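You operate a simulated robot arm through the tools that you are given. There is no shell and no other tool.

You are at the controls of a simulated robot arm. One attempt, no reset.

Task
Put things in order on the workbench top. At the end: the yellow moisture meter stands where the orange clip stood; the orange clip from the workbench top stands where the yellow glue roller stood; the yellow glue roller stands on top of the brown carton (marked "CASTORS"); the small white block stands where the yellow moisture meter stood; whatever was shut is shut again. Leave all else as you found it, and nothing knocked over.

It is judged by the outcome, as a careful person would: the job done as asked, and still so three seconds after it is handed in. It fails if anything else is knocked over, pushed out of place, dropped, spilled or broken.

Robot
A 6-joint arm with a two-finger parallel gripper, fixed in place. Base frame: the origin is at the foot of the arm, x ahead of it, y to its left, z up; the work surface is at about z = 0. Lengths are in mm, angles in degrees, forces in N, time in s.
With the tool pointing down near the work surface it reaches from about 160 to 420 mm from the base axis. Its first joint turns from -66.0 to 66.0 degrees. Payload 1.57 kg.
The tool frame sits at the grasp point between the pads (the TCP): z along the fingers, y along the line on which they close. The tips reach 30 mm beyond it. The gripper opens to 80 mm. The fingers are 17 mm wide and 12 mm thick; the gripper's body (40 by 82 mm) begins 80 mm behind the TCP.
Orientation is told as [roll, pitch, yaw] about the base's x, y, z axes, in that order, counted from this pose: with the fingers straight down and closing along the base's y, the tool's x points along the base's -x, its y along +y and its z along -z.

Tools
- The arm moves only by the tool step_arm. Its argument "plan" is a list of rows, each a list of 7 numbers: the shift along the tool's x, y, z in units of 150 mm (1.0 is 150 mm), then the turn, a rotation vector about the tool's x, y, z in units of 90 degrees (1.0 is 90 degrees), then the opening, from 0 (shut) to 1 (fully open). In form: [[x, y, z, rx, ry, rz, fingers], ...]. A call has 1 to 20 rows; each row is the pose to reach, as a shift and turn from the pose commanded when the call began, along the tool's axes at that moment. A call with a number of a shift or a turn outside -1 to 1 is refused whole. Rows are played at 5 a second. More than 50 mm and 8.6 degrees between two rows, or a gripper value outside its range, and nothing of the call is played. Where a pose cannot be reached the arm comes as near as it can. A force on the tool above 40 N (or 10 N above the force at the start of the call, whichever is more), or a blocked arm, ends the call early, and 0.2 s more pass. Each finger travels about 153 mm/s and halts on what it meets, pressing with about 39 N; the grip force reading is that of the motor and also rises with nothing between the fingers. The clock runs only during rows and for 0.2 s after the last one: add rows that repeat a pose to give the fingers time. It gives the time, the measured TCP pose, the force on the tool (base axes), the opening and the grip force at its end, in the units of the frame above (readings bear some noise), with the torque about the TCP (base axes, N m) and any sound that the robot's microphone picked up.
- Cameras (640 x 400 px; columns grow to the right, rows downward): "scene" is fixed at [56.2, -321.8, 433.3]; the picture's right is [0.86, -0.50, 0.00], its down [-0.24, -0.41, -0.88] and it looks along [0.44, 0.76, -0.47] (base axes); focal length 215 px, centre (320, 200). "wrist" rides on the gripper at [72, -7, -122] in the tool frame; the picture's right is [0.09, 1.00, 0.00], its down [-0.84, 0.08, -0.54] and it looks along [-0.54, 0.05, 0.84] (tool axes); focal length 238 px, centre (320, 200). There is no depth. A picture from a camera that has moved, and an enlarged one, comes with that camera's place and axes in the base frame and with its lens. The place of the scene camera against the robot may be out by one fixed shift of up to 12 mm in any direction.
- capture(camera): a new picture of that camera. It takes no simulated time.
- zoom(camera, box): a new picture of the part [left, top, right, bottom] of that camera's present view, enlarged. It takes no simulated time.
- hand_in(): hands the job in; it is judged then, once.

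Places have to be worked out from the pictures, the camera data and where the tool is seen. Open the gripper and draw the arm clear of the work before you hand the job in, unless the task says otherwise.

The tools are called after ">>>" as name(argument=value, ...) on one line, values as JSON. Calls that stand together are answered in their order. step_arm: Moves the arm, as the interface text tells. Its arguments: {"type":"object","properties":{"plan":{"type":"array","items":{"type":"array","items":{"type":"number"}}}},"required":["plan"]} The other tools are called the same way: capture (camera) takes a picture; zoom (camera, box) takes an enlarged picture of a part of a camera's view; hand_in () hands the job in.

At the start:

```text
t: 0.0
tcp_pos: [227.7, -23.4, 296.0]
tool_rot: [-0.1, 0.0, 0.2]
contact_force: [0.4, -0.4, -0.3]
torque: [-0.02, -0.02, 0.0]
width: 79.9
gripper_force: 0.0
```

scene: 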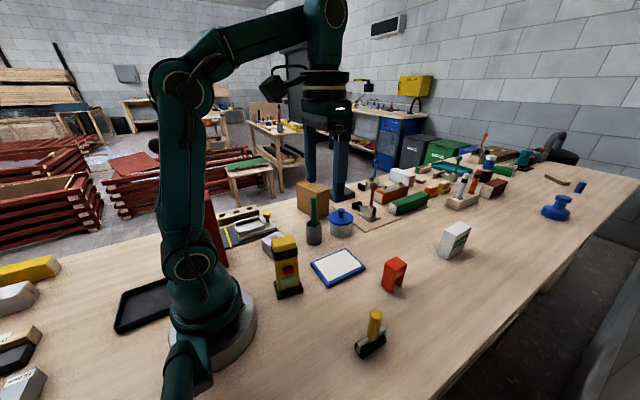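
wrist: 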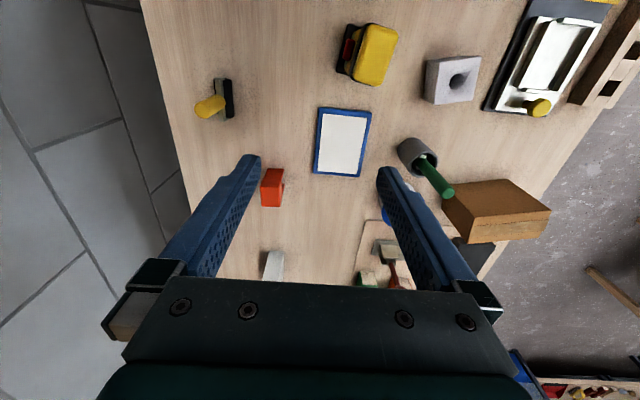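

The pictures show the yellow meter, the orange clip, the glue roller, a white block and a brown carton. I'll zoom in for details before moving anything.

>>> zoom(camera="scene", box=[220, 170, 420, 370])

>>> zoom(camera="scene", box=[340, 120, 620, 280])

>>> zoom(camera="wrist", box=[180, 0, 560, 300])

>>> zoom(camera="scene", box=[0, 180, 220, 400])

```text
2.00 times, centred on (320, 270) of scene
camera zoom: at [56.2, -321.8, 433.3], right [0.86, -0.5, 0.0], down [-0.24, -0.41, -0.88], along [0.44, 0.76, -0.47], focal length 430 px, centre (320, 60)
```

zoom: 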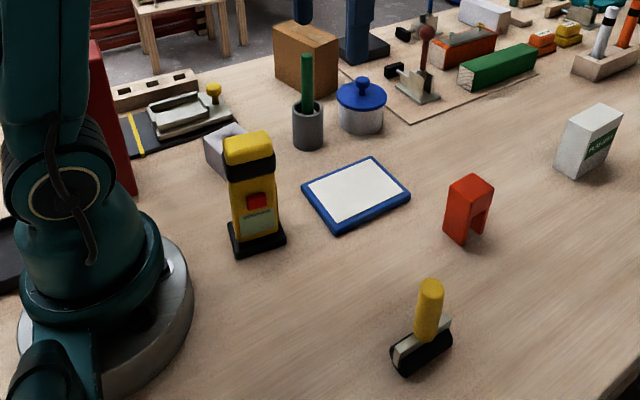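

```text
2.29 times, centred on (480, 200) of scene
camera zoom: at [56.2, -321.8, 433.3], right [0.86, -0.5, 0.0], down [-0.24, -0.41, -0.88], along [0.44, 0.76, -0.47], focal length 491 px, centre (-46, 200)
```

zoom: 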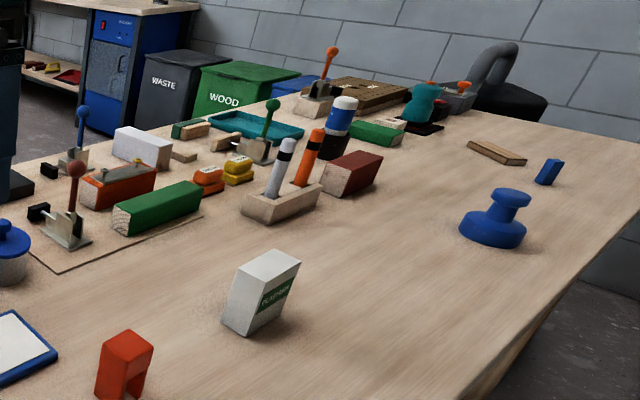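

```text
1.33 times, centred on (370, 150) of wrist
camera zoom: at [156.4, -31.0, 418.0], right [-0.1, 1.0, 0.0], down [0.84, 0.08, 0.54], along [0.54, 0.05, -0.84], focal length 318 px, centre (253, 267)
```

zoom: 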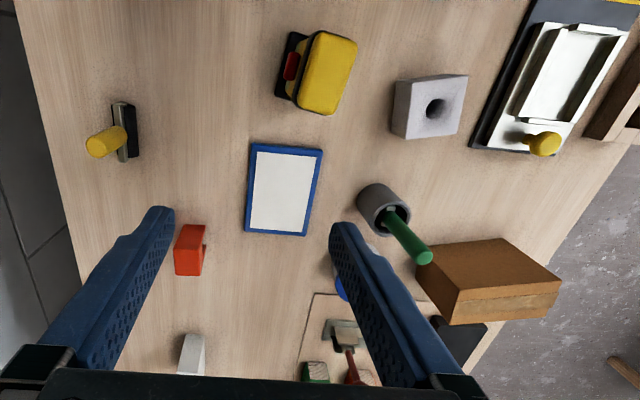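

```text
1.82 times, centred on (110, 290) of scene
camera zoom: at [56.2, -321.8, 433.3], right [0.86, -0.5, 0.0], down [-0.24, -0.41, -0.88], along [0.44, 0.76, -0.47], focal length 391 px, centre (702, 36)
```

zoom: 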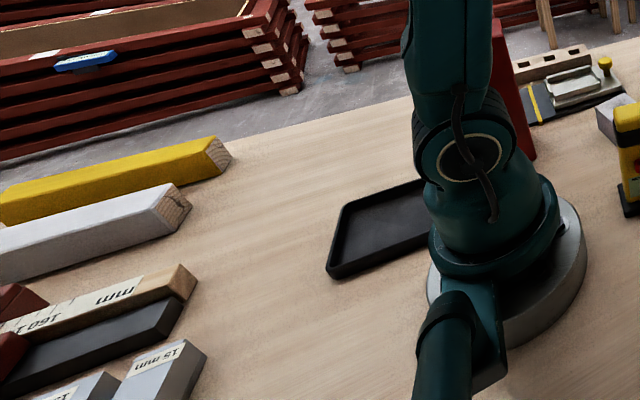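

I still need to find the small white block and the carton marking, so I'll zoom in closer on several areas.

>>> zoom(camera="scene", box=[340, 150, 440, 220])

>>> zoom(camera="scene", box=[430, 130, 530, 210])

>>> zoom(camera="scene", box=[290, 170, 370, 250])

>>> zoom(camera="scene", box=[200, 190, 300, 270])

>>> zoom(camera="scene", box=[420, 200, 500, 270])

>>> zoom(camera="wrist", box=[420, 0, 640, 140])

```text
5.71 times, centred on (390, 185) of scene
camera zoom: at [56.2, -321.8, 433.3], right [0.86, -0.5, 0.0], down [-0.24, -0.41, -0.88], along [0.44, 0.76, -0.47], focal length 1228 px, centre (-80, 286)
```

zoom: 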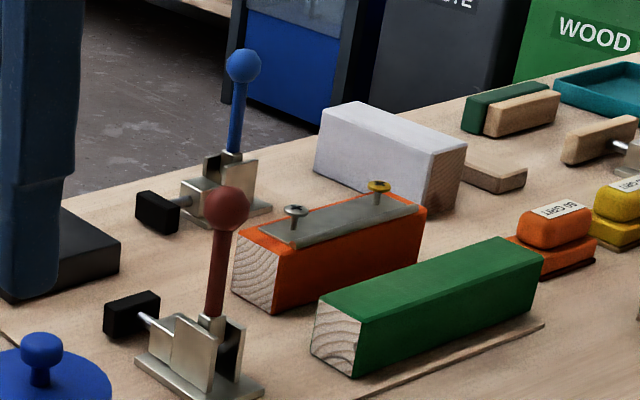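

```text
5.00 times, centred on (480, 170) of scene
camera zoom: at [56.2, -321.8, 433.3], right [0.86, -0.5, 0.0], down [-0.24, -0.41, -0.88], along [0.44, 0.76, -0.47], focal length 1074 px, centre (-480, 350)
```

zoom: 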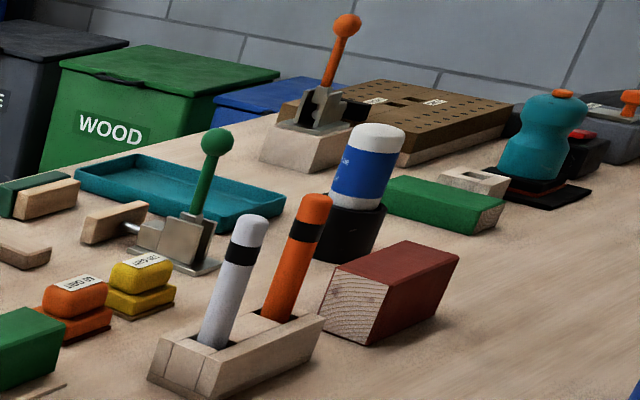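

```text
5.00 times, centred on (330, 210) of scene
camera zoom: at [56.2, -321.8, 433.3], right [0.86, -0.5, 0.0], down [-0.24, -0.41, -0.88], along [0.44, 0.76, -0.47], focal length 1074 px, centre (270, 150)
```

zoom: 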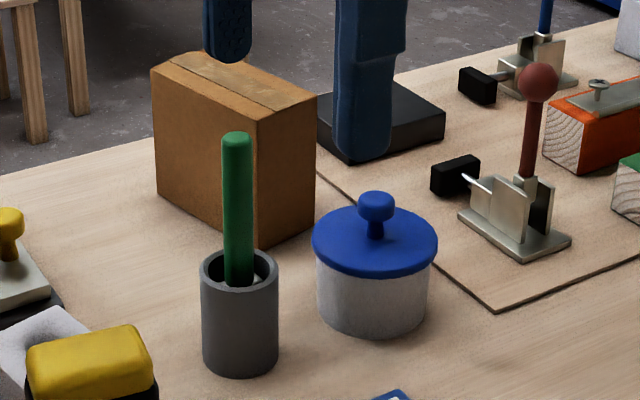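

```text
5.00 times, centred on (250, 230) of scene
camera zoom: at [56.2, -321.8, 433.3], right [0.86, -0.5, 0.0], down [-0.24, -0.41, -0.88], along [0.44, 0.76, -0.47], focal length 1074 px, centre (670, 50)
```

zoom: 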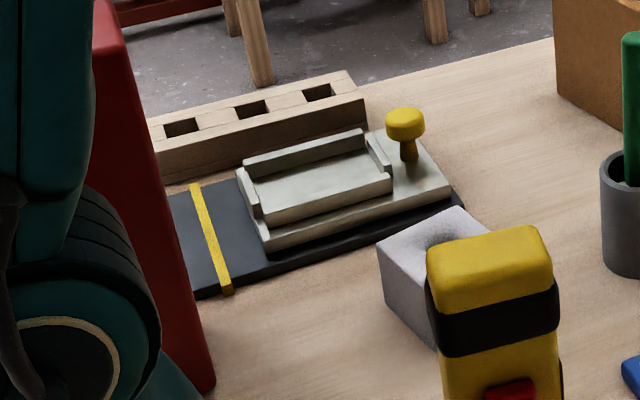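

```text
5.71 times, centred on (460, 235) of scene
camera zoom: at [56.2, -321.8, 433.3], right [0.86, -0.5, 0.0], down [-0.24, -0.41, -0.88], along [0.44, 0.76, -0.47], focal length 1228 px, centre (-480, 0)
```

zoom: 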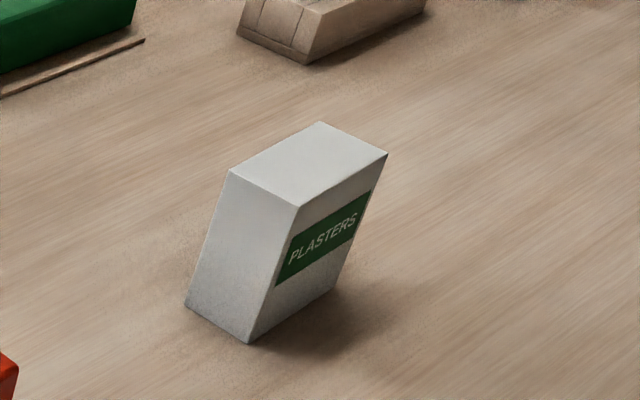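

```text
2.86 times, centred on (530, 70) of wrist
camera zoom: at [156.4, -31.0, 418.0], right [-0.1, 1.0, 0.0], down [0.84, 0.08, 0.54], along [0.54, 0.05, -0.84], focal length 681 px, centre (-280, 571)
```

zoom: 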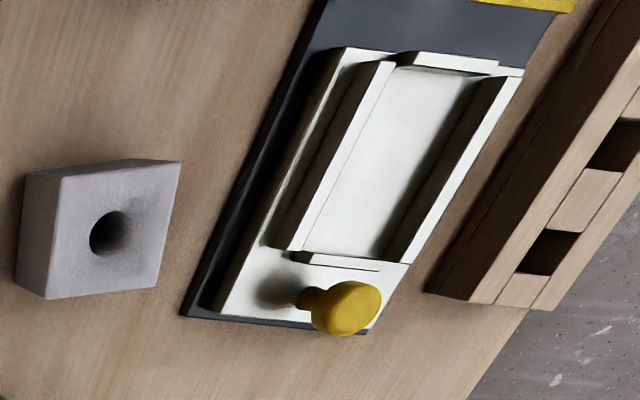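

The carton is near the reach limit, so I'll zoom the wrist view on it and the pot to judge their places better.

>>> zoom(camera="wrist", box=[380, 120, 560, 260])

>>> zoom(camera="wrist", box=[180, 60, 300, 220])

>>> zoom(camera="wrist", box=[300, 10, 420, 190])

```text
2.86 times, centred on (470, 190) of wrist
camera zoom: at [156.4, -31.0, 418.0], right [-0.1, 1.0, 0.0], down [0.84, 0.08, 0.54], along [0.54, 0.05, -0.84], focal length 681 px, centre (-109, 229)
```

zoom: 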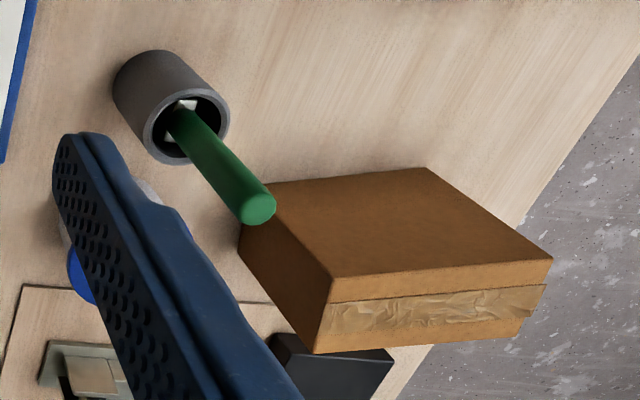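

```text
2.50 times, centred on (240, 140) of wrist
camera zoom: at [156.4, -31.0, 418.0], right [-0.1, 1.0, 0.0], down [0.84, 0.08, 0.54], along [0.54, 0.05, -0.84], focal length 596 px, centre (520, 350)
```

zoom: 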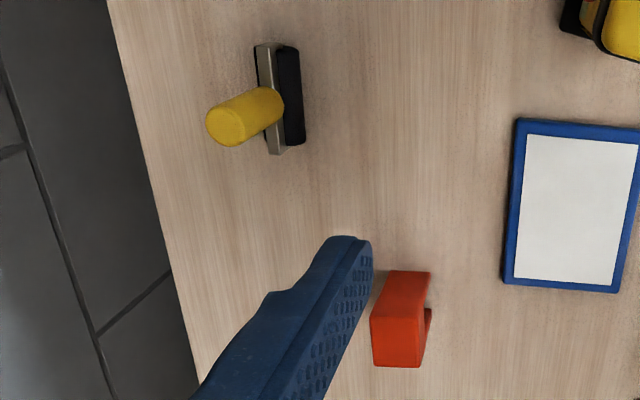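

```text
2.22 times, centred on (360, 100) of wrist
camera zoom: at [156.4, -31.0, 418.0], right [-0.1, 1.0, 0.0], down [0.84, 0.08, 0.54], along [0.54, 0.05, -0.84], focal length 530 px, centre (231, 422)
```

zoom: 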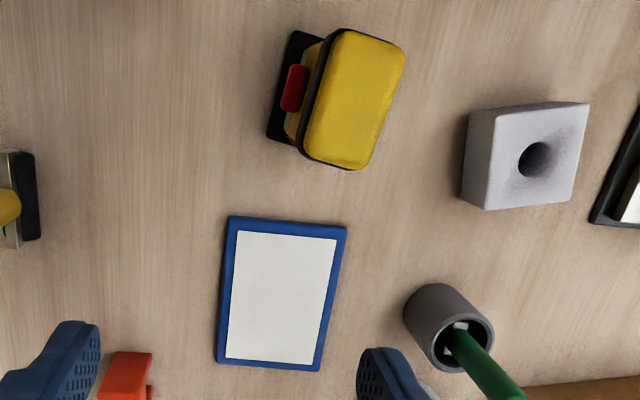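

I judge the pot with the blue lid at about (396, 144), the carton at about (380, 309) and the cup at about (301, 144). I'll swing the tool toward the pot at a safe height for a clearer wrist view.

>>> step_arm(plan=[[0.016, 0.136, -0.005, 0, 0, -0.044, 1], [0.032, 0.272, -0.011, 0, 0, -0.089, 1], [0.048, 0.408, -0.016, 0, 0, -0.133, 1], [0.064, 0.544, -0.022, 0, 0, -0.178, 1], [0.08, 0.68, -0.027, 0, 0, -0.222, 1], [0.08, 0.68, -0.027, 0, 0, -0.222, 1]])

>>> capture(camera="wrist")

>>> capture(camera="scene")

```text
t: 1.4
tcp_pos: [215.7, 78.5, 297.3]
tool_rot: [-0.1, 0.0, 20.1]
contact_force: [-0.3, 0.1, -0.6]
torque: [0.04, 0.01, 0.0]
width: 79.8
gripper_force: 0.0
```

```text
taken
camera wrist: at [149.9, 46.4, 421.0], right [-0.43, 0.9, 0.0], down [0.76, 0.36, 0.54], along [0.49, 0.23, -0.84], focal length 238 px, centre (320, 200)
```

wrist: 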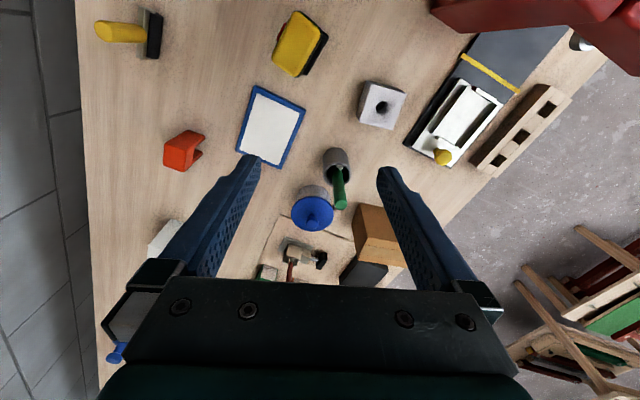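

```text
taken
```

scene: 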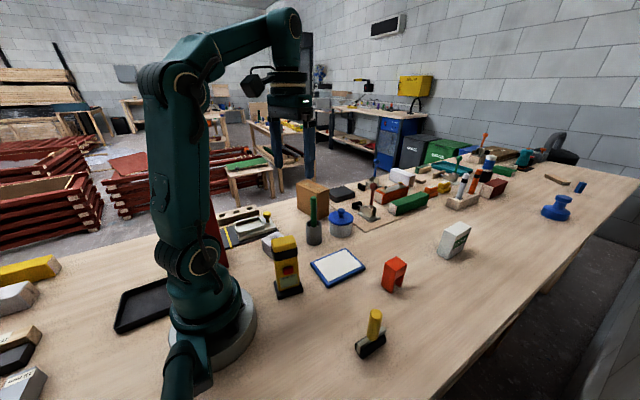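

The pot, cup and carton are now between the fingers in view, so I'll enlarge them.

>>> zoom(camera="wrist", box=[250, 130, 420, 280])

>>> zoom(camera="wrist", box=[70, 0, 350, 190])

>>> zoom(camera="scene", box=[290, 170, 370, 250])

```text
2.67 times, centred on (335, 205) of wrist
camera zoom: at [149.9, 46.4, 421.0], right [-0.43, 0.9, 0.0], down [0.76, 0.36, 0.54], along [0.49, 0.23, -0.84], focal length 636 px, centre (280, 187)
```

zoom: 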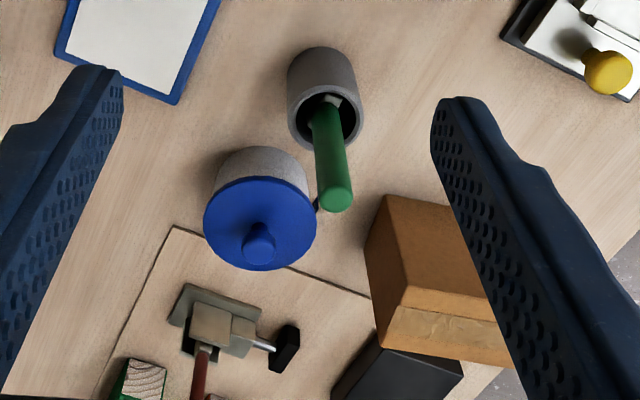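

```text
2.11 times, centred on (210, 95) of wrist
camera zoom: at [149.9, 46.4, 421.0], right [-0.43, 0.9, 0.0], down [0.76, 0.36, 0.54], along [0.49, 0.23, -0.84], focal length 502 px, centre (552, 421)
```

zoom: 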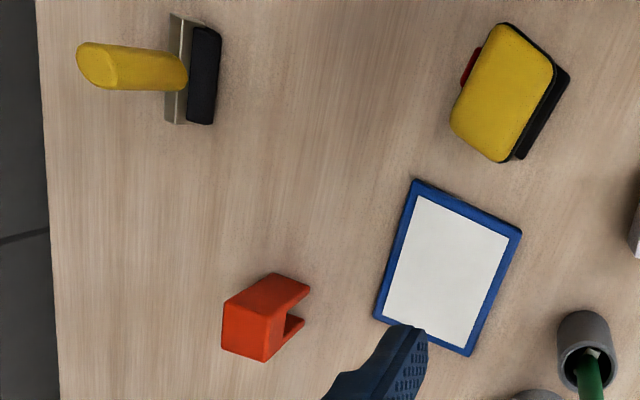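

```text
5.00 times, centred on (330, 210) of scene
camera zoom: at [56.2, -321.8, 433.3], right [0.86, -0.5, 0.0], down [-0.24, -0.41, -0.88], along [0.44, 0.76, -0.47], focal length 1074 px, centre (270, 150)
```

zoom: 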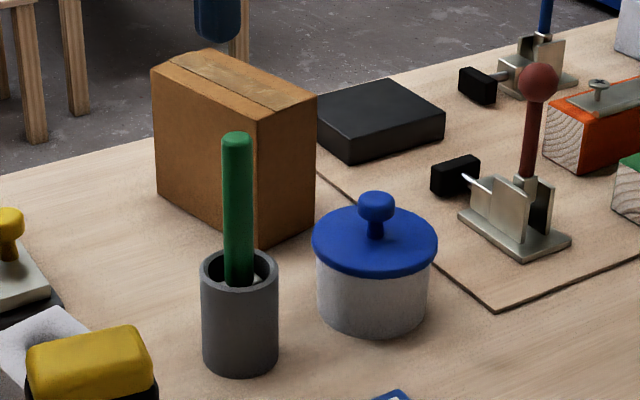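

Lid top is near z≈52 with the pot near (401,150); the meter is near (160,24) and the clip near (379,-97). I'll look closely at the roller, clip and meter.

>>> zoom(camera="scene", box=[340, 295, 400, 370])

>>> zoom(camera="scene", box=[370, 245, 420, 305])

>>> zoom(camera="scene", box=[255, 225, 315, 305])

>>> zoom(camera="wrist", box=[80, 0, 220, 90])

```text
5.33 times, centred on (370, 332) of scene
camera zoom: at [56.2, -321.8, 433.3], right [0.86, -0.5, 0.0], down [-0.24, -0.41, -0.88], along [0.44, 0.76, -0.47], focal length 1146 px, centre (53, -507)
```

zoom: 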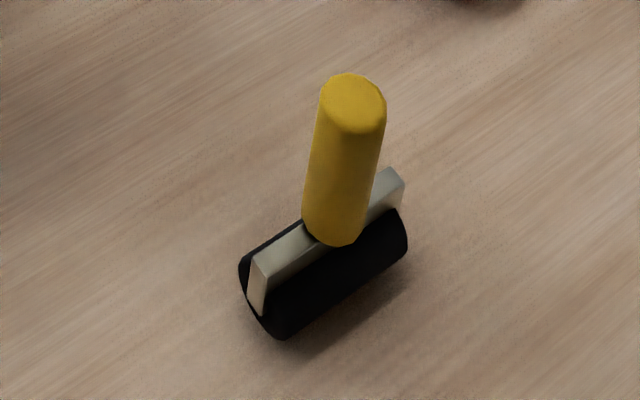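

```text
6.67 times, centred on (395, 275) of scene
camera zoom: at [56.2, -321.8, 433.3], right [0.86, -0.5, 0.0], down [-0.24, -0.41, -0.88], along [0.44, 0.76, -0.47], focal length 1433 px, centre (-180, -300)
```

zoom: 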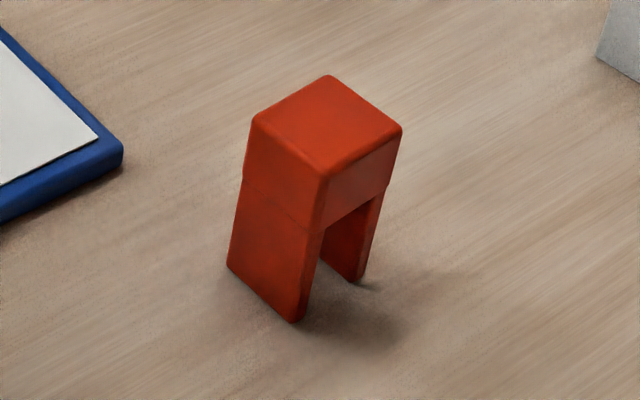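

```text
5.00 times, centred on (285, 265) of scene
camera zoom: at [56.2, -321.8, 433.3], right [0.86, -0.5, 0.0], down [-0.24, -0.41, -0.88], along [0.44, 0.76, -0.47], focal length 1074 px, centre (495, -125)
```

zoom: 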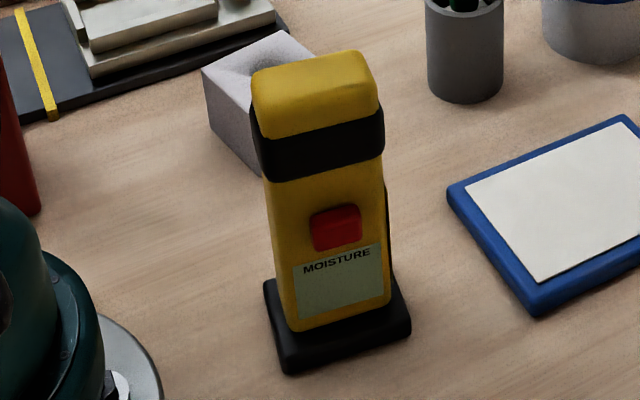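

```text
4.44 times, centred on (150, 45) of wrist
camera zoom: at [149.9, 46.4, 421.0], right [-0.43, 0.9, 0.0], down [0.76, 0.36, 0.54], along [0.49, 0.23, -0.84], focal length 1059 px, centre (1076, 889)
```

zoom: 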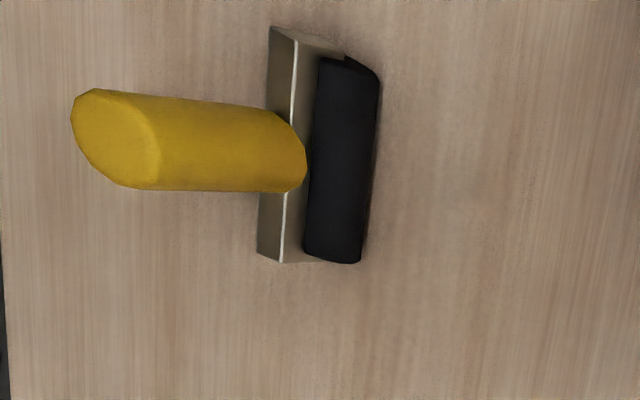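

The roller's handle axis is about (240,-174) with its top near z≈100. The carton top is about z≈108 with corners near (367,242), (343,358), (402,375) and (422,257). The carton is far out, so I'll first test the reach there with an empty, tilted gripper, high above it.

>>> step_arm(plan=[[-0.134, 0.095, 0.041, 0, 0, -0.031, 1], [-0.269, 0.189, 0.082, 0, 0, -0.062, 1], [-0.403, 0.284, 0.123, 0, 0, -0.093, 1], [-0.538, 0.378, 0.165, 0, 0, -0.124, 1], [-0.672, 0.473, 0.206, 0, 0, -0.155, 1], [-0.807, 0.567, 0.247, 0, 0, -0.186, 1], [-0.807, 0.567, 0.247, 0, 0, -0.186, 1]])

>>> capture(camera="wrist")

```text
t: 3.0
tcp_pos: [282.0, 187.1, 246.4]
tool_rot: [-0.1, 0.0, 37.1]
contact_force: [0.0, 0.3, -0.6]
torque: [0.02, -0.01, 0.0]
width: 80.0
gripper_force: 0.0
out of reach, approached as far as the arm can: row 4, 5, 6, 7
```

```text
taken
camera wrist: at [229.3, 136.4, 368.1], right [-0.67, 0.74, 0.0], down [0.62, 0.57, 0.54], along [0.4, 0.36, -0.84], focal length 238 px, centre (320, 200)
```

wrist: 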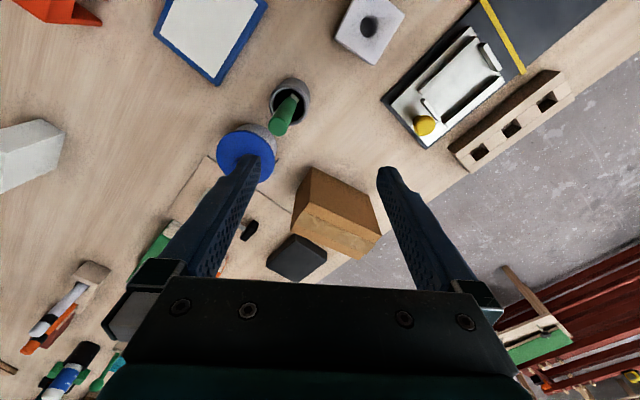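

With the tool straight down, reach at z=246 ends at about r≈338, so the arm's reach follows roughly a 421 mm sphere about the shoulder and the carton needs a tilt of about 40°. I'll swing back toward the middle, then go over to the roller.

>>> step_arm(plan=[[0.137, -0.107, -0.042, 0, 0, 0.059, 1], [0.275, -0.215, -0.084, 0, 0, 0.118, 1], [0.412, -0.322, -0.126, 0, 0, 0.177, 1], [0.55, -0.43, -0.167, 0, 0, 0.235, 1], [0.687, -0.537, -0.209, 0, 0, 0.294, 1], [0.825, -0.645, -0.251, 0, 0, 0.353, 1], [0.962, -0.752, -0.293, 0, 0, 0.412, 1], [0.962, -0.752, -0.293, 0, 0, 0.412, 1]])

```text
t: 4.8
tcp_pos: [234.3, 12.7, 292.9]
tool_rot: [-0.1, -0.1, -0.2]
contact_force: [0.0, -0.6, 0.2]
torque: [0.0, -0.01, 0.03]
width: 80.0
gripper_force: 0.1
```

The commanded pose follows what the arm actually reached. Now I'll head toward the roller at (240,-174) at height, turning the tool to face it radially.

>>> step_arm(plan=[[-0.001, -0.125, 0.07, 0, 0, 0.067, 1], [-0.002, -0.25, 0.14, 0, 0, 0.133, 1], [-0.003, -0.375, 0.21, 0, 0, 0.2, 1], [-0.005, -0.5, 0.279, 0, 0, 0.266, 1], [-0.006, -0.626, 0.349, 0, 0, 0.333, 1], [-0.007, -0.751, 0.419, 0, 0, 0.399, 1], [-0.007, -0.751, 0.419, 0, 0, 0.399, 1]])

>>> capture(camera="wrist")

```text
t: 6.4
tcp_pos: [236.3, -102.3, 227.6]
tool_rot: [0.0, -0.1, -36.3]
contact_force: [0.1, 0.0, -0.2]
torque: [0.02, -0.03, 0.01]
width: 80.1
gripper_force: 0.2
```

```text
taken
camera wrist: at [174.7, -66.1, 350.4], right [0.51, 0.86, 0.0], down [0.72, -0.43, 0.54], along [0.47, -0.28, -0.84], focal length 238 px, centre (320, 200)
```

wrist: 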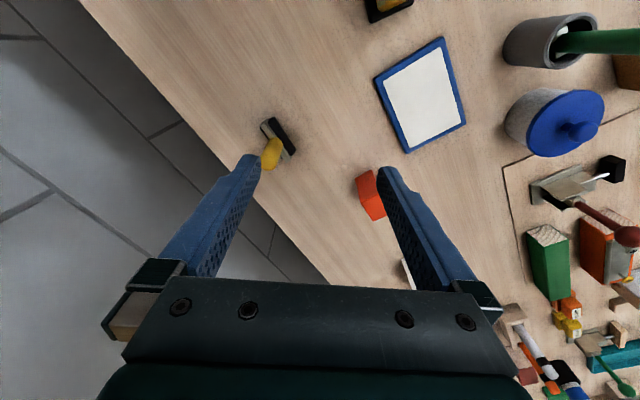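

The roller is in view near the left fingertip; I'll enlarge it to refine its place before tilting.

>>> zoom(camera="wrist", box=[230, 95, 330, 195])

>>> zoom(camera="wrist", box=[340, 0, 640, 230])

```text
4.00 times, centred on (280, 145) of wrist
camera zoom: at [174.7, -66.1, 350.4], right [0.51, 0.86, 0.0], down [0.72, -0.43, 0.54], along [0.47, -0.28, -0.84], focal length 953 px, centre (480, 420)
```

zoom: 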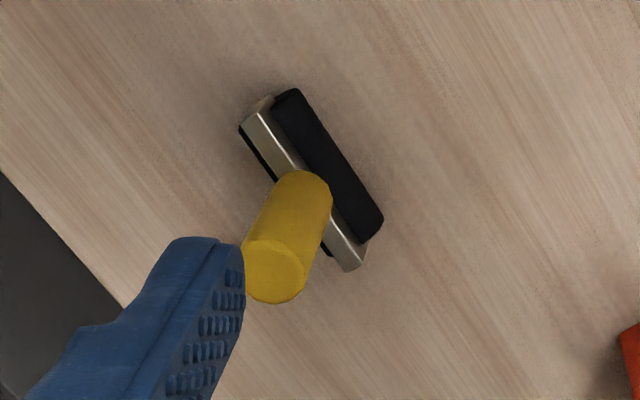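

```text
1.74 times, centred on (490, 115) of wrist
camera zoom: at [174.7, -66.1, 350.4], right [0.51, 0.86, 0.0], down [0.72, -0.43, 0.54], along [0.47, -0.28, -0.84], focal length 414 px, centre (24, 348)
```

zoom: 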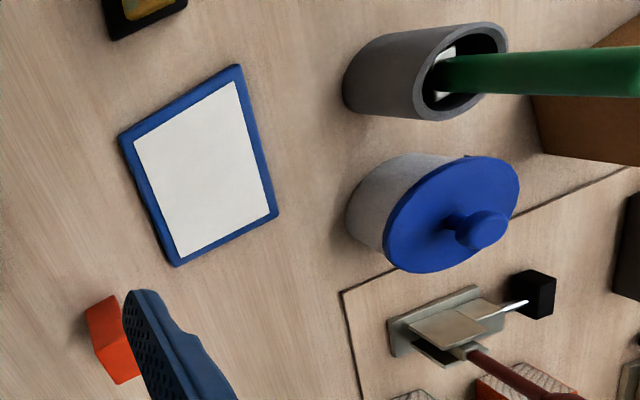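

The refined roller handle axis is about (240,-173). I'll now tilt the tool 40° outward and come in over it.

>>> step_arm(plan=[[-0.027, -0.062, 0.064, 0, -0.074, 0, 1], [-0.053, -0.124, 0.128, 0, -0.148, 0, 1], [-0.08, -0.186, 0.192, 0, -0.222, 0, 1], [-0.107, -0.247, 0.256, 0, -0.296, 0, 1], [-0.133, -0.309, 0.32, 0, -0.37, 0, 1], [-0.16, -0.371, 0.384, 0, -0.444, 0, 1], [-0.16, -0.371, 0.384, 0, -0.444, 0, 1]])

>>> capture(camera="wrist")

>>> capture(camera="scene")

```text
t: 8.0
tcp_pos: [225.8, -163.7, 175.3]
tool_rot: [0.0, -39.8, -36.1]
contact_force: [0.1, -0.1, -0.5]
torque: [0.01, -0.01, -0.01]
width: 80.0
gripper_force: 0.1
out of reach, approached as far as the arm can: row 6, 7
```

```text
taken
camera wrist: at [114.1, -91.8, 224.3], right [0.53, 0.85, -0.06], down [0.28, -0.11, 0.95], along [0.8, -0.52, -0.3], focal length 238 px, centre (320, 200)
```

wrist: 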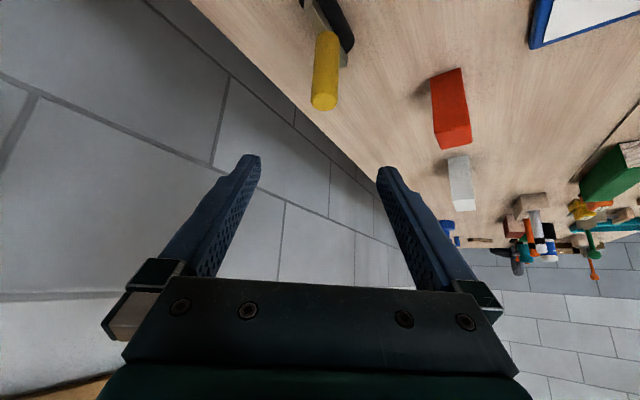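

```text
taken
```

scene: 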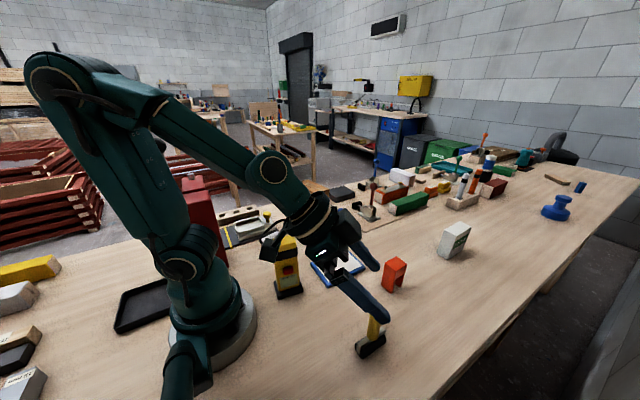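

The arm folds at its near limit with a radial 40° tilt here, so I'll point the tool sideways instead, at yaw about -80°, which keeps the wrist further from the base. I'll stay above the handle while turning.

>>> step_arm(plan=[[0.003, 0.0, 0.029, 0.0446, 0, 0.0535, 1], [0.006, 0.001, 0.058, 0.0892, 0, 0.1071, 1], [0.009, 0.001, 0.087, 0.1338, 0, 0.1606, 1], [0.011, 0.002, 0.116, 0.1784, 0, 0.2142, 1], [0.014, 0.002, 0.145, 0.223, 0, 0.2677, 1], [0.017, 0.003, 0.174, 0.2676, 0, 0.3213, 1], [0.02, 0.003, 0.203, 0.3122, 0, 0.3748, 1], [0.02, 0.003, 0.203, 0.3122, 0, 0.3748, 1]])

>>> capture(camera="wrist")

>>> capture(camera="scene")

```text
t: 9.8
tcp_pos: [240.7, -175.2, 153.2]
tool_rot: [0.2, -40.0, -80.2]
contact_force: [1.2, -0.1, -0.3]
torque: [0.0, 0.01, -0.04]
width: 80.2
gripper_force: 0.0
out of reach, approached as far as the arm can: row 1, 2
```

```text
taken
camera wrist: at [210.5, -45.1, 199.9], right [0.97, 0.24, -0.06], down [0.12, -0.28, 0.95], along [0.21, -0.93, -0.3], focal length 238 px, centre (320, 200)
```

wrist: 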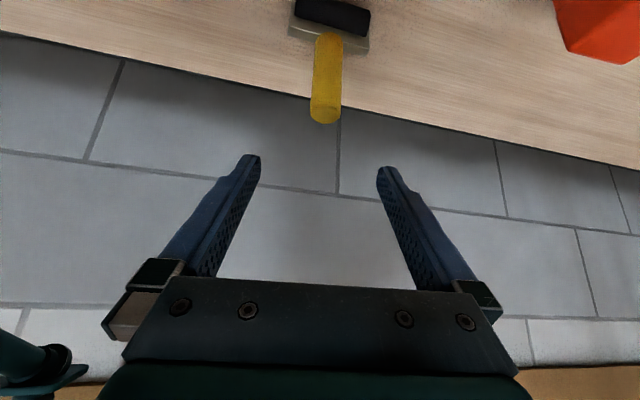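

```text
taken
```

scene: 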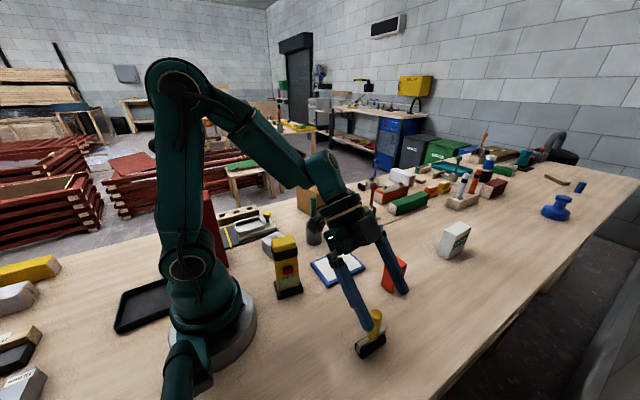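

The handle sits centred between the fingers in the wrist view. I'll lower straight down to TCP z≈80 around the handle, fingers still open.

>>> step_arm(plan=[[0.054, -0.001, 0.061, 0, 0, 0, 1], [0.108, -0.001, 0.122, 0, 0, 0, 1], [0.162, -0.002, 0.183, 0, 0, 0, 1], [0.215, -0.002, 0.244, 0, 0, 0, 1], [0.269, -0.003, 0.305, 0, 0, 0, 1], [0.323, -0.003, 0.366, 0, 0, 0, 1], [0.323, -0.003, 0.366, 0, 0, 0, 1]])

>>> capture(camera="wrist")

>>> zoom(camera="scene", box=[310, 220, 430, 370])

```text
t: 11.4
tcp_pos: [236.7, -173.6, 80.0]
tool_rot: [0.2, -40.0, -80.1]
contact_force: [0.2, -1.1, -0.7]
torque: [0.04, 0.04, 0.0]
width: 80.0
gripper_force: 0.0
```

```text
taken
camera wrist: at [208.7, -44.1, 127.6], right [0.97, 0.24, -0.06], down [0.12, -0.28, 0.95], along [0.22, -0.93, -0.3], focal length 238 px, centre (320, 200)
```

wrist: 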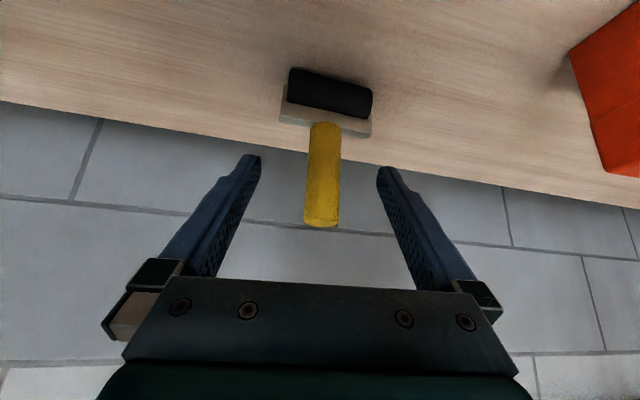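

```text
2.67 times, centred on (370, 295) of scene
camera zoom: at [56.2, -321.8, 433.3], right [0.86, -0.5, 0.0], down [-0.24, -0.41, -0.88], along [0.44, 0.76, -0.47], focal length 573 px, centre (187, -53)
```

zoom: 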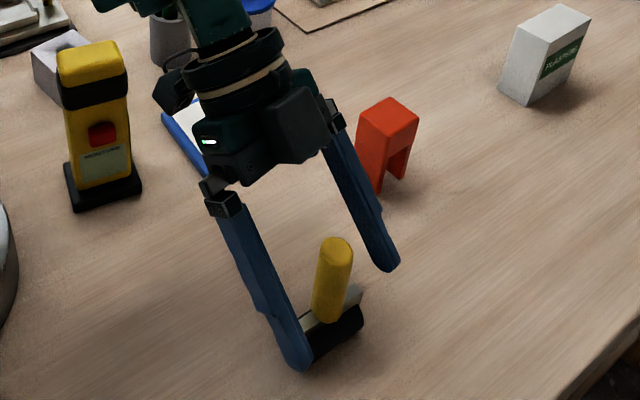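

The handle is centred between the pads at the grasp height. I'll close gently in steps.

>>> step_arm(plan=[[0, 0, 0, 0, 0, 0, 0.6], [0, 0, 0, 0, 0, 0, 0.4], [0, 0, 0, 0, 0, 0, 0.33], [0, 0, 0, 0, 0, 0, 0.28], [0, 0, 0, 0, 0, 0, 0.24], [0, 0, 0, 0, 0, 0, 0.2], [0, 0, 0, 0, 0, 0, 0.1], [0, 0, 0, 0, 0, 0, 0], [0, 0, 0, 0, 0, 0, 0]])

>>> capture(camera="wrist")

>>> zoom(camera="scene", box=[310, 220, 430, 370])

```text
t: 13.4
tcp_pos: [238.2, -173.2, 80.2]
tool_rot: [0.2, -40.0, -80.1]
contact_force: [-0.2, -0.9, 0.1]
torque: [-0.04, 0.06, 0.04]
width: 19.5
gripper_force: 33.0
```

```text
taken
camera wrist: at [208.8, -44.2, 127.8], right [0.97, 0.24, -0.06], down [0.12, -0.27, 0.95], along [0.22, -0.93, -0.3], focal length 238 px, centre (320, 200)
```

wrist: 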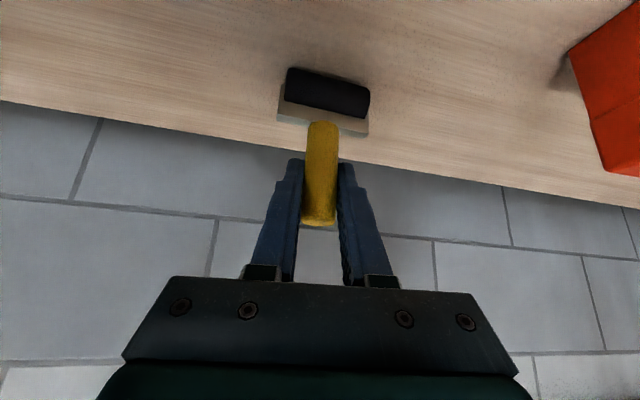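

```text
2.67 times, centred on (370, 295) of scene
camera zoom: at [56.2, -321.8, 433.3], right [0.86, -0.5, 0.0], down [-0.24, -0.41, -0.88], along [0.44, 0.76, -0.47], focal length 573 px, centre (187, -53)
```

zoom: 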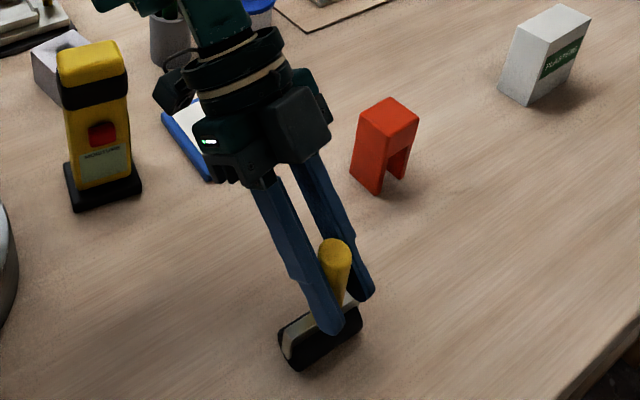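

The handle is gripped at width 19.5 mm. I'll lift straight up slowly to about z=240.

>>> step_arm(plan=[[-0.03, 0, -0.036, 0, 0, 0, 0], [-0.08, 0, -0.095, 0, 0, 0, 0], [-0.15, 0, -0.179, 0, 0, 0, 0], [-0.23, 0, -0.274, 0, 0, 0, 0], [-0.32, 0, -0.381, 0, 0, 0, 0], [-0.41, 0, -0.488, 0, 0, 0, 0], [-0.5, 0, -0.596, 0, 0, 0, 0], [-0.58, 0, -0.691, 0, 0, 0, 0], [-0.64, 0, -0.763, 0, 0, 0, 0], [-0.686, 0, -0.817, 0, 0, 0, 0], [-0.686, 0, -0.817, 0, 0, 0, 0]])

>>> capture(camera="wrist")

>>> capture(camera="scene")

```text
t: 15.8
tcp_pos: [236.9, -173.2, 240.5]
tool_rot: [0.2, -40.1, -80.1]
contact_force: [0.5, 0.2, -0.9]
torque: [-0.03, 0.0, 0.02]
width: 19.5
gripper_force: 33.0
```

```text
taken
camera wrist: at [208.1, -45.0, 287.5], right [0.97, 0.24, -0.06], down [0.12, -0.28, 0.95], along [0.22, -0.93, -0.3], focal length 238 px, centre (320, 200)
```

wrist: 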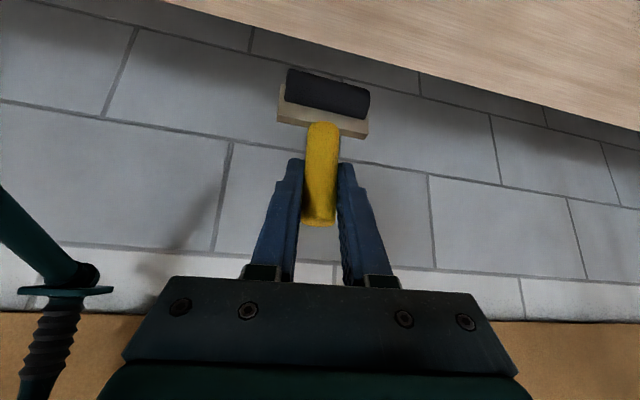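

```text
taken
```

scene: 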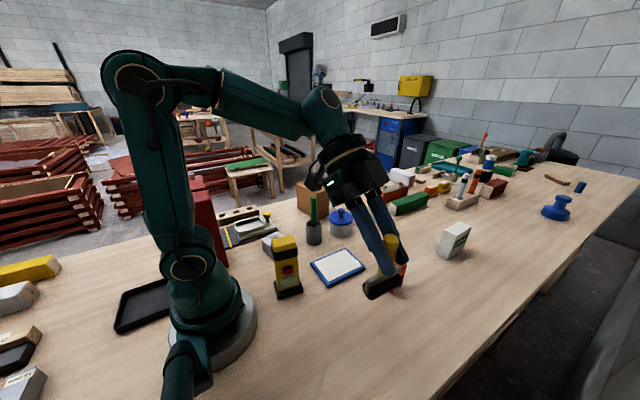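

The roller hangs firmly and upright. I'll carry it at height over the pad toward the left, turning the tool to yaw -30°.

>>> step_arm(plan=[[0.05, 0.024, -0.048, -0.022, 0, -0.027, 0], [0.13, 0.061, -0.123, -0.058, 0, -0.069, 0], [0.22, 0.103, -0.209, -0.098, 0, -0.116, 0], [0.31, 0.145, -0.294, -0.138, 0, -0.164, 0], [0.4, 0.187, -0.379, -0.178, 0, -0.212, 0], [0.49, 0.229, -0.464, -0.218, 0, -0.259, 0], [0.58, 0.271, -0.55, -0.258, 0, -0.307, 0], [0.67, 0.313, -0.635, -0.298, 0, -0.355, 0], [0.75, 0.351, -0.711, -0.333, 0, -0.397, 0], [0.804, 0.376, -0.762, -0.357, 0, -0.4256, 0], [0.804, 0.376, -0.762, -0.357, 0, -0.4256, 0]])

```text
t: 18.2
tcp_pos: [265.6, 1.3, 248.7]
tool_rot: [0.1, -40.0, -30.0]
contact_force: [0.4, -0.3, -0.5]
torque: [-0.01, 0.02, 0.0]
width: 0.0
gripper_force: 22.2
```

The width reads 0, so the roller may have slipped out. I need to look right away.

>>> capture(camera="wrist")

>>> capture(camera="scene")

```text
taken
camera wrist: at [147.4, 60.8, 296.5], right [0.44, 0.9, -0.06], down [0.29, -0.08, 0.95], along [0.85, -0.43, -0.29], focal length 238 px, centre (320, 200)
```

wrist: 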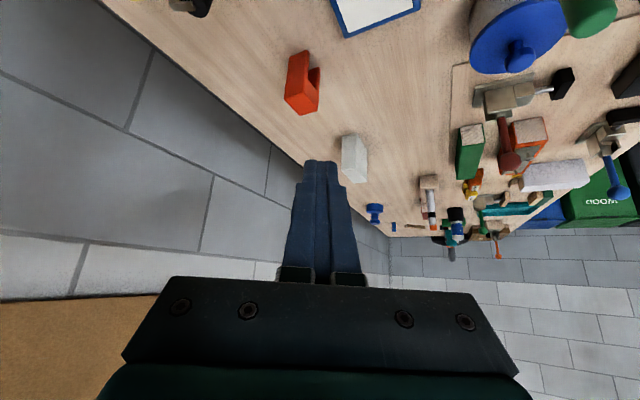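

```text
taken
```

scene: 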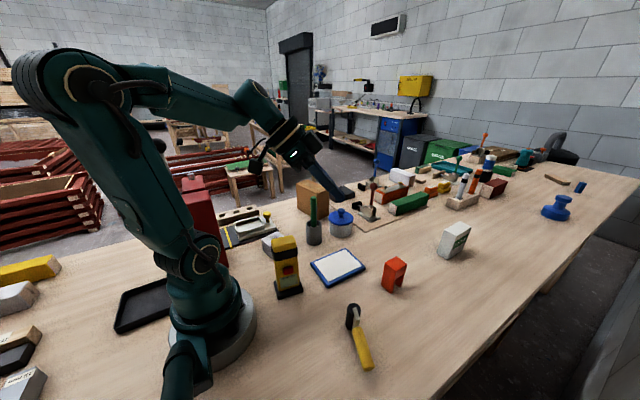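

The roller has slipped out and now lies on its side on the bench near (235,-145). I'll look closely at it and at everything around it to see whether anything else was touched.

>>> zoom(camera="scene", box=[330, 290, 390, 380])

>>> zoom(camera="scene", box=[220, 170, 420, 370])

```text
4.44 times, centred on (360, 335) of scene
camera zoom: at [56.2, -321.8, 433.3], right [0.86, -0.5, 0.0], down [-0.24, -0.41, -0.88], along [0.44, 0.76, -0.47], focal length 955 px, centre (142, -400)
```

zoom: 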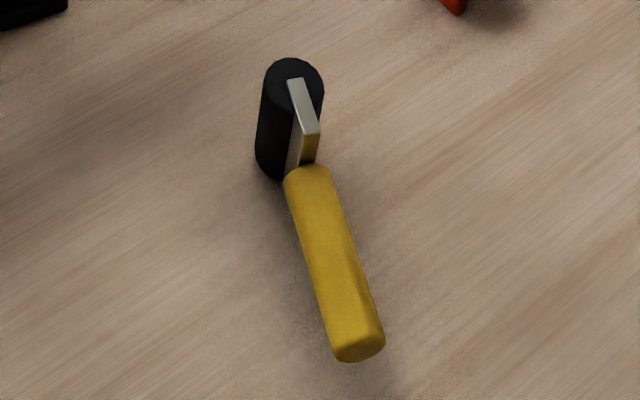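

```text
2.00 times, centred on (320, 270) of scene
camera zoom: at [56.2, -321.8, 433.3], right [0.86, -0.5, 0.0], down [-0.24, -0.41, -0.88], along [0.44, 0.76, -0.47], focal length 430 px, centre (320, 60)
```

zoom: 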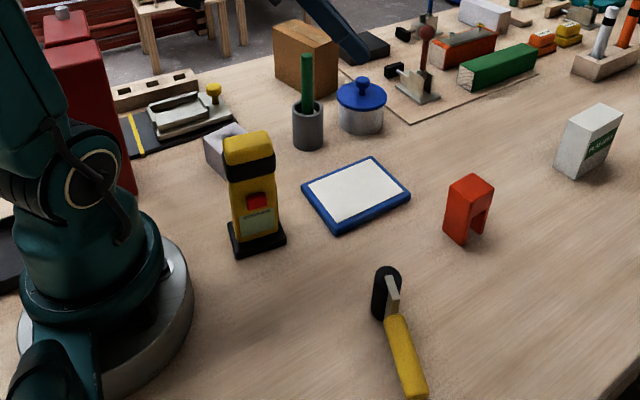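

Only the roller moved; everything else looks untouched. From here I'll carry much more slowly. I'll straighten the tool, open the fingers, and move to view the fallen roller from above.

>>> step_arm(plan=[[-0.012, -0.075, -0.006, 0, 0.074, 0, 0.2], [-0.023, -0.15, -0.012, 0, 0.148, 0, 0.4], [-0.035, -0.226, -0.018, 0, 0.222, 0, 0.6], [-0.047, -0.301, -0.025, 0, 0.296, 0, 0.8], [-0.058, -0.377, -0.031, 0, 0.37, 0, 1], [-0.07, -0.452, -0.037, 0, 0.444, 0, 1], [-0.07, -0.452, -0.037, 0, 0.444, 0, 1]])

>>> capture(camera="wrist")

```text
t: 19.8
tcp_pos: [235.0, -61.9, 260.8]
tool_rot: [0.1, -0.1, -30.1]
contact_force: [0.0, 0.1, -0.2]
torque: [-0.04, 0.0, 0.02]
width: 79.9
gripper_force: 0.1
```

```text
taken
camera wrist: at [170.6, -32.5, 383.6], right [0.42, 0.91, 0.0], down [0.76, -0.35, 0.54], along [0.49, -0.23, -0.84], focal length 238 px, centre (320, 200)
```

wrist: 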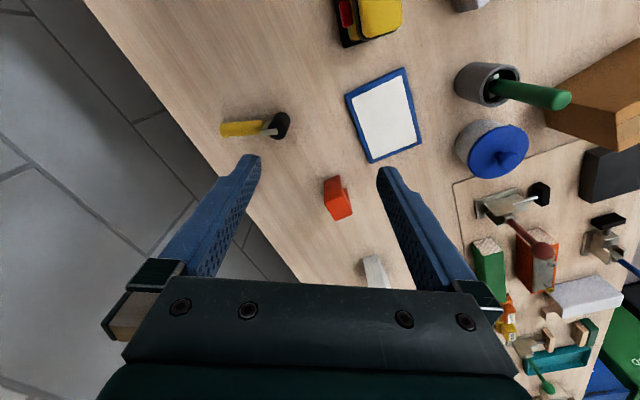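

>>> zoom(camera="wrist", box=[200, 80, 320, 180])

>>> zoom(camera="scene", box=[335, 295, 385, 375])

```text
4.00 times, centred on (260, 130) of wrist
camera zoom: at [170.6, -32.5, 383.6], right [0.42, 0.91, 0.0], down [0.76, -0.35, 0.54], along [0.49, -0.23, -0.84], focal length 953 px, centre (560, 480)
```

zoom: 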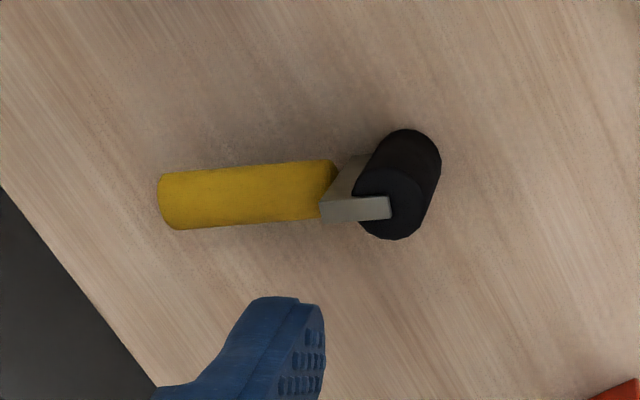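

```text
5.00 times, centred on (360, 335) of scene
camera zoom: at [56.2, -321.8, 433.3], right [0.86, -0.5, 0.0], down [-0.24, -0.41, -0.88], along [0.44, 0.76, -0.47], focal length 1074 px, centre (120, -475)
```

zoom: 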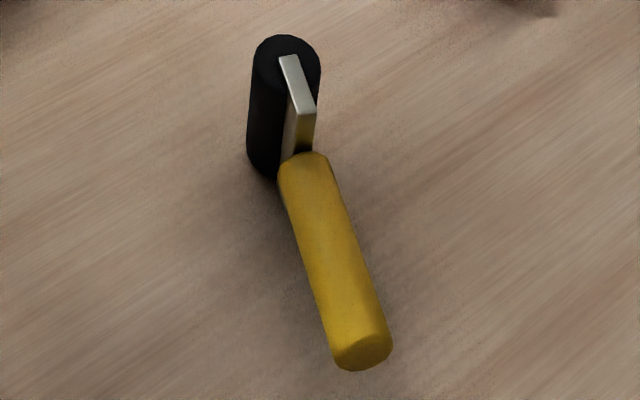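

The roller lies with its cylinder standing on end at about (236,-128). The handle is roughly horizontal at z≈27, running toward (207,-211). I'll turn the tool to yaw -110° above it so the fingers straddle the handle.

>>> step_arm(plan=[[-0.019, -0.051, 0.018, 0, 0, 0.081, 1], [-0.038, -0.101, 0.036, 0, 0, 0.161, 1], [-0.057, -0.152, 0.055, 0, 0, 0.242, 1], [-0.076, -0.203, 0.073, 0, 0, 0.323, 1], [-0.095, -0.254, 0.091, 0, 0, 0.404, 1], [-0.113, -0.304, 0.109, 0, 0, 0.484, 1], [-0.132, -0.355, 0.127, 0, 0, 0.565, 1], [-0.151, -0.406, 0.145, 0, 0, 0.646, 1], [-0.17, -0.457, 0.164, 0, 0, 0.727, 1], [-0.189, -0.507, 0.182, 0, 0, 0.807, 1], [-0.208, -0.558, 0.2, 0, 0, 0.888, 1], [-0.208, -0.558, 0.2, 0, 0, 0.888, 1]])

>>> capture(camera="wrist")

>>> capture(camera="scene")

```text
t: 22.4
tcp_pos: [221.2, -147.9, 230.7]
tool_rot: [0.1, 0.1, -110.0]
contact_force: [-0.1, 0.0, -0.5]
torque: [0.0, 0.02, -0.02]
width: 80.0
gripper_force: 0.1
```

```text
taken
camera wrist: at [239.5, -79.9, 352.5], right [0.97, -0.25, 0.0], down [-0.22, -0.81, 0.54], along [-0.14, -0.52, -0.84], focal length 238 px, centre (320, 200)
```

wrist: 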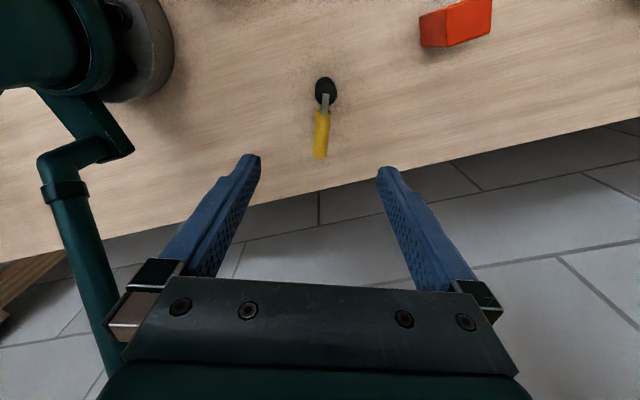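

```text
taken
```

scene: 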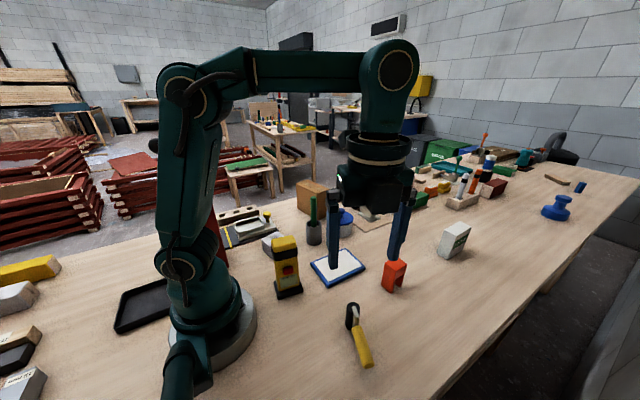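

The handle is now in line with the tool and sits between the fingers. I'll enlarge the view to fix its exact line.

>>> zoom(camera="wrist", box=[270, 60, 370, 180])

```text
3.33 times, centred on (320, 120) of wrist
camera zoom: at [239.5, -79.9, 352.5], right [0.97, -0.25, 0.0], down [-0.22, -0.81, 0.54], along [-0.14, -0.52, -0.84], focal length 794 px, centre (320, 467)
```

zoom: 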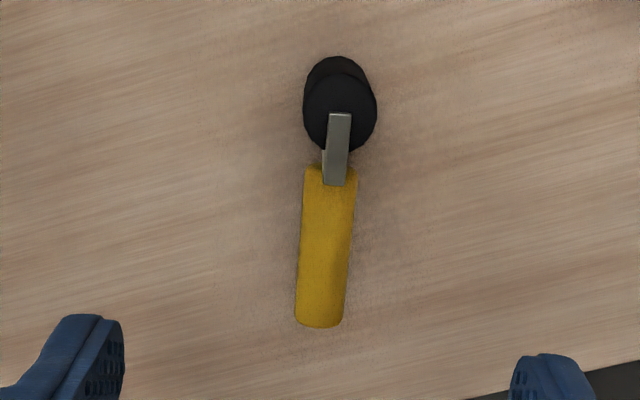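

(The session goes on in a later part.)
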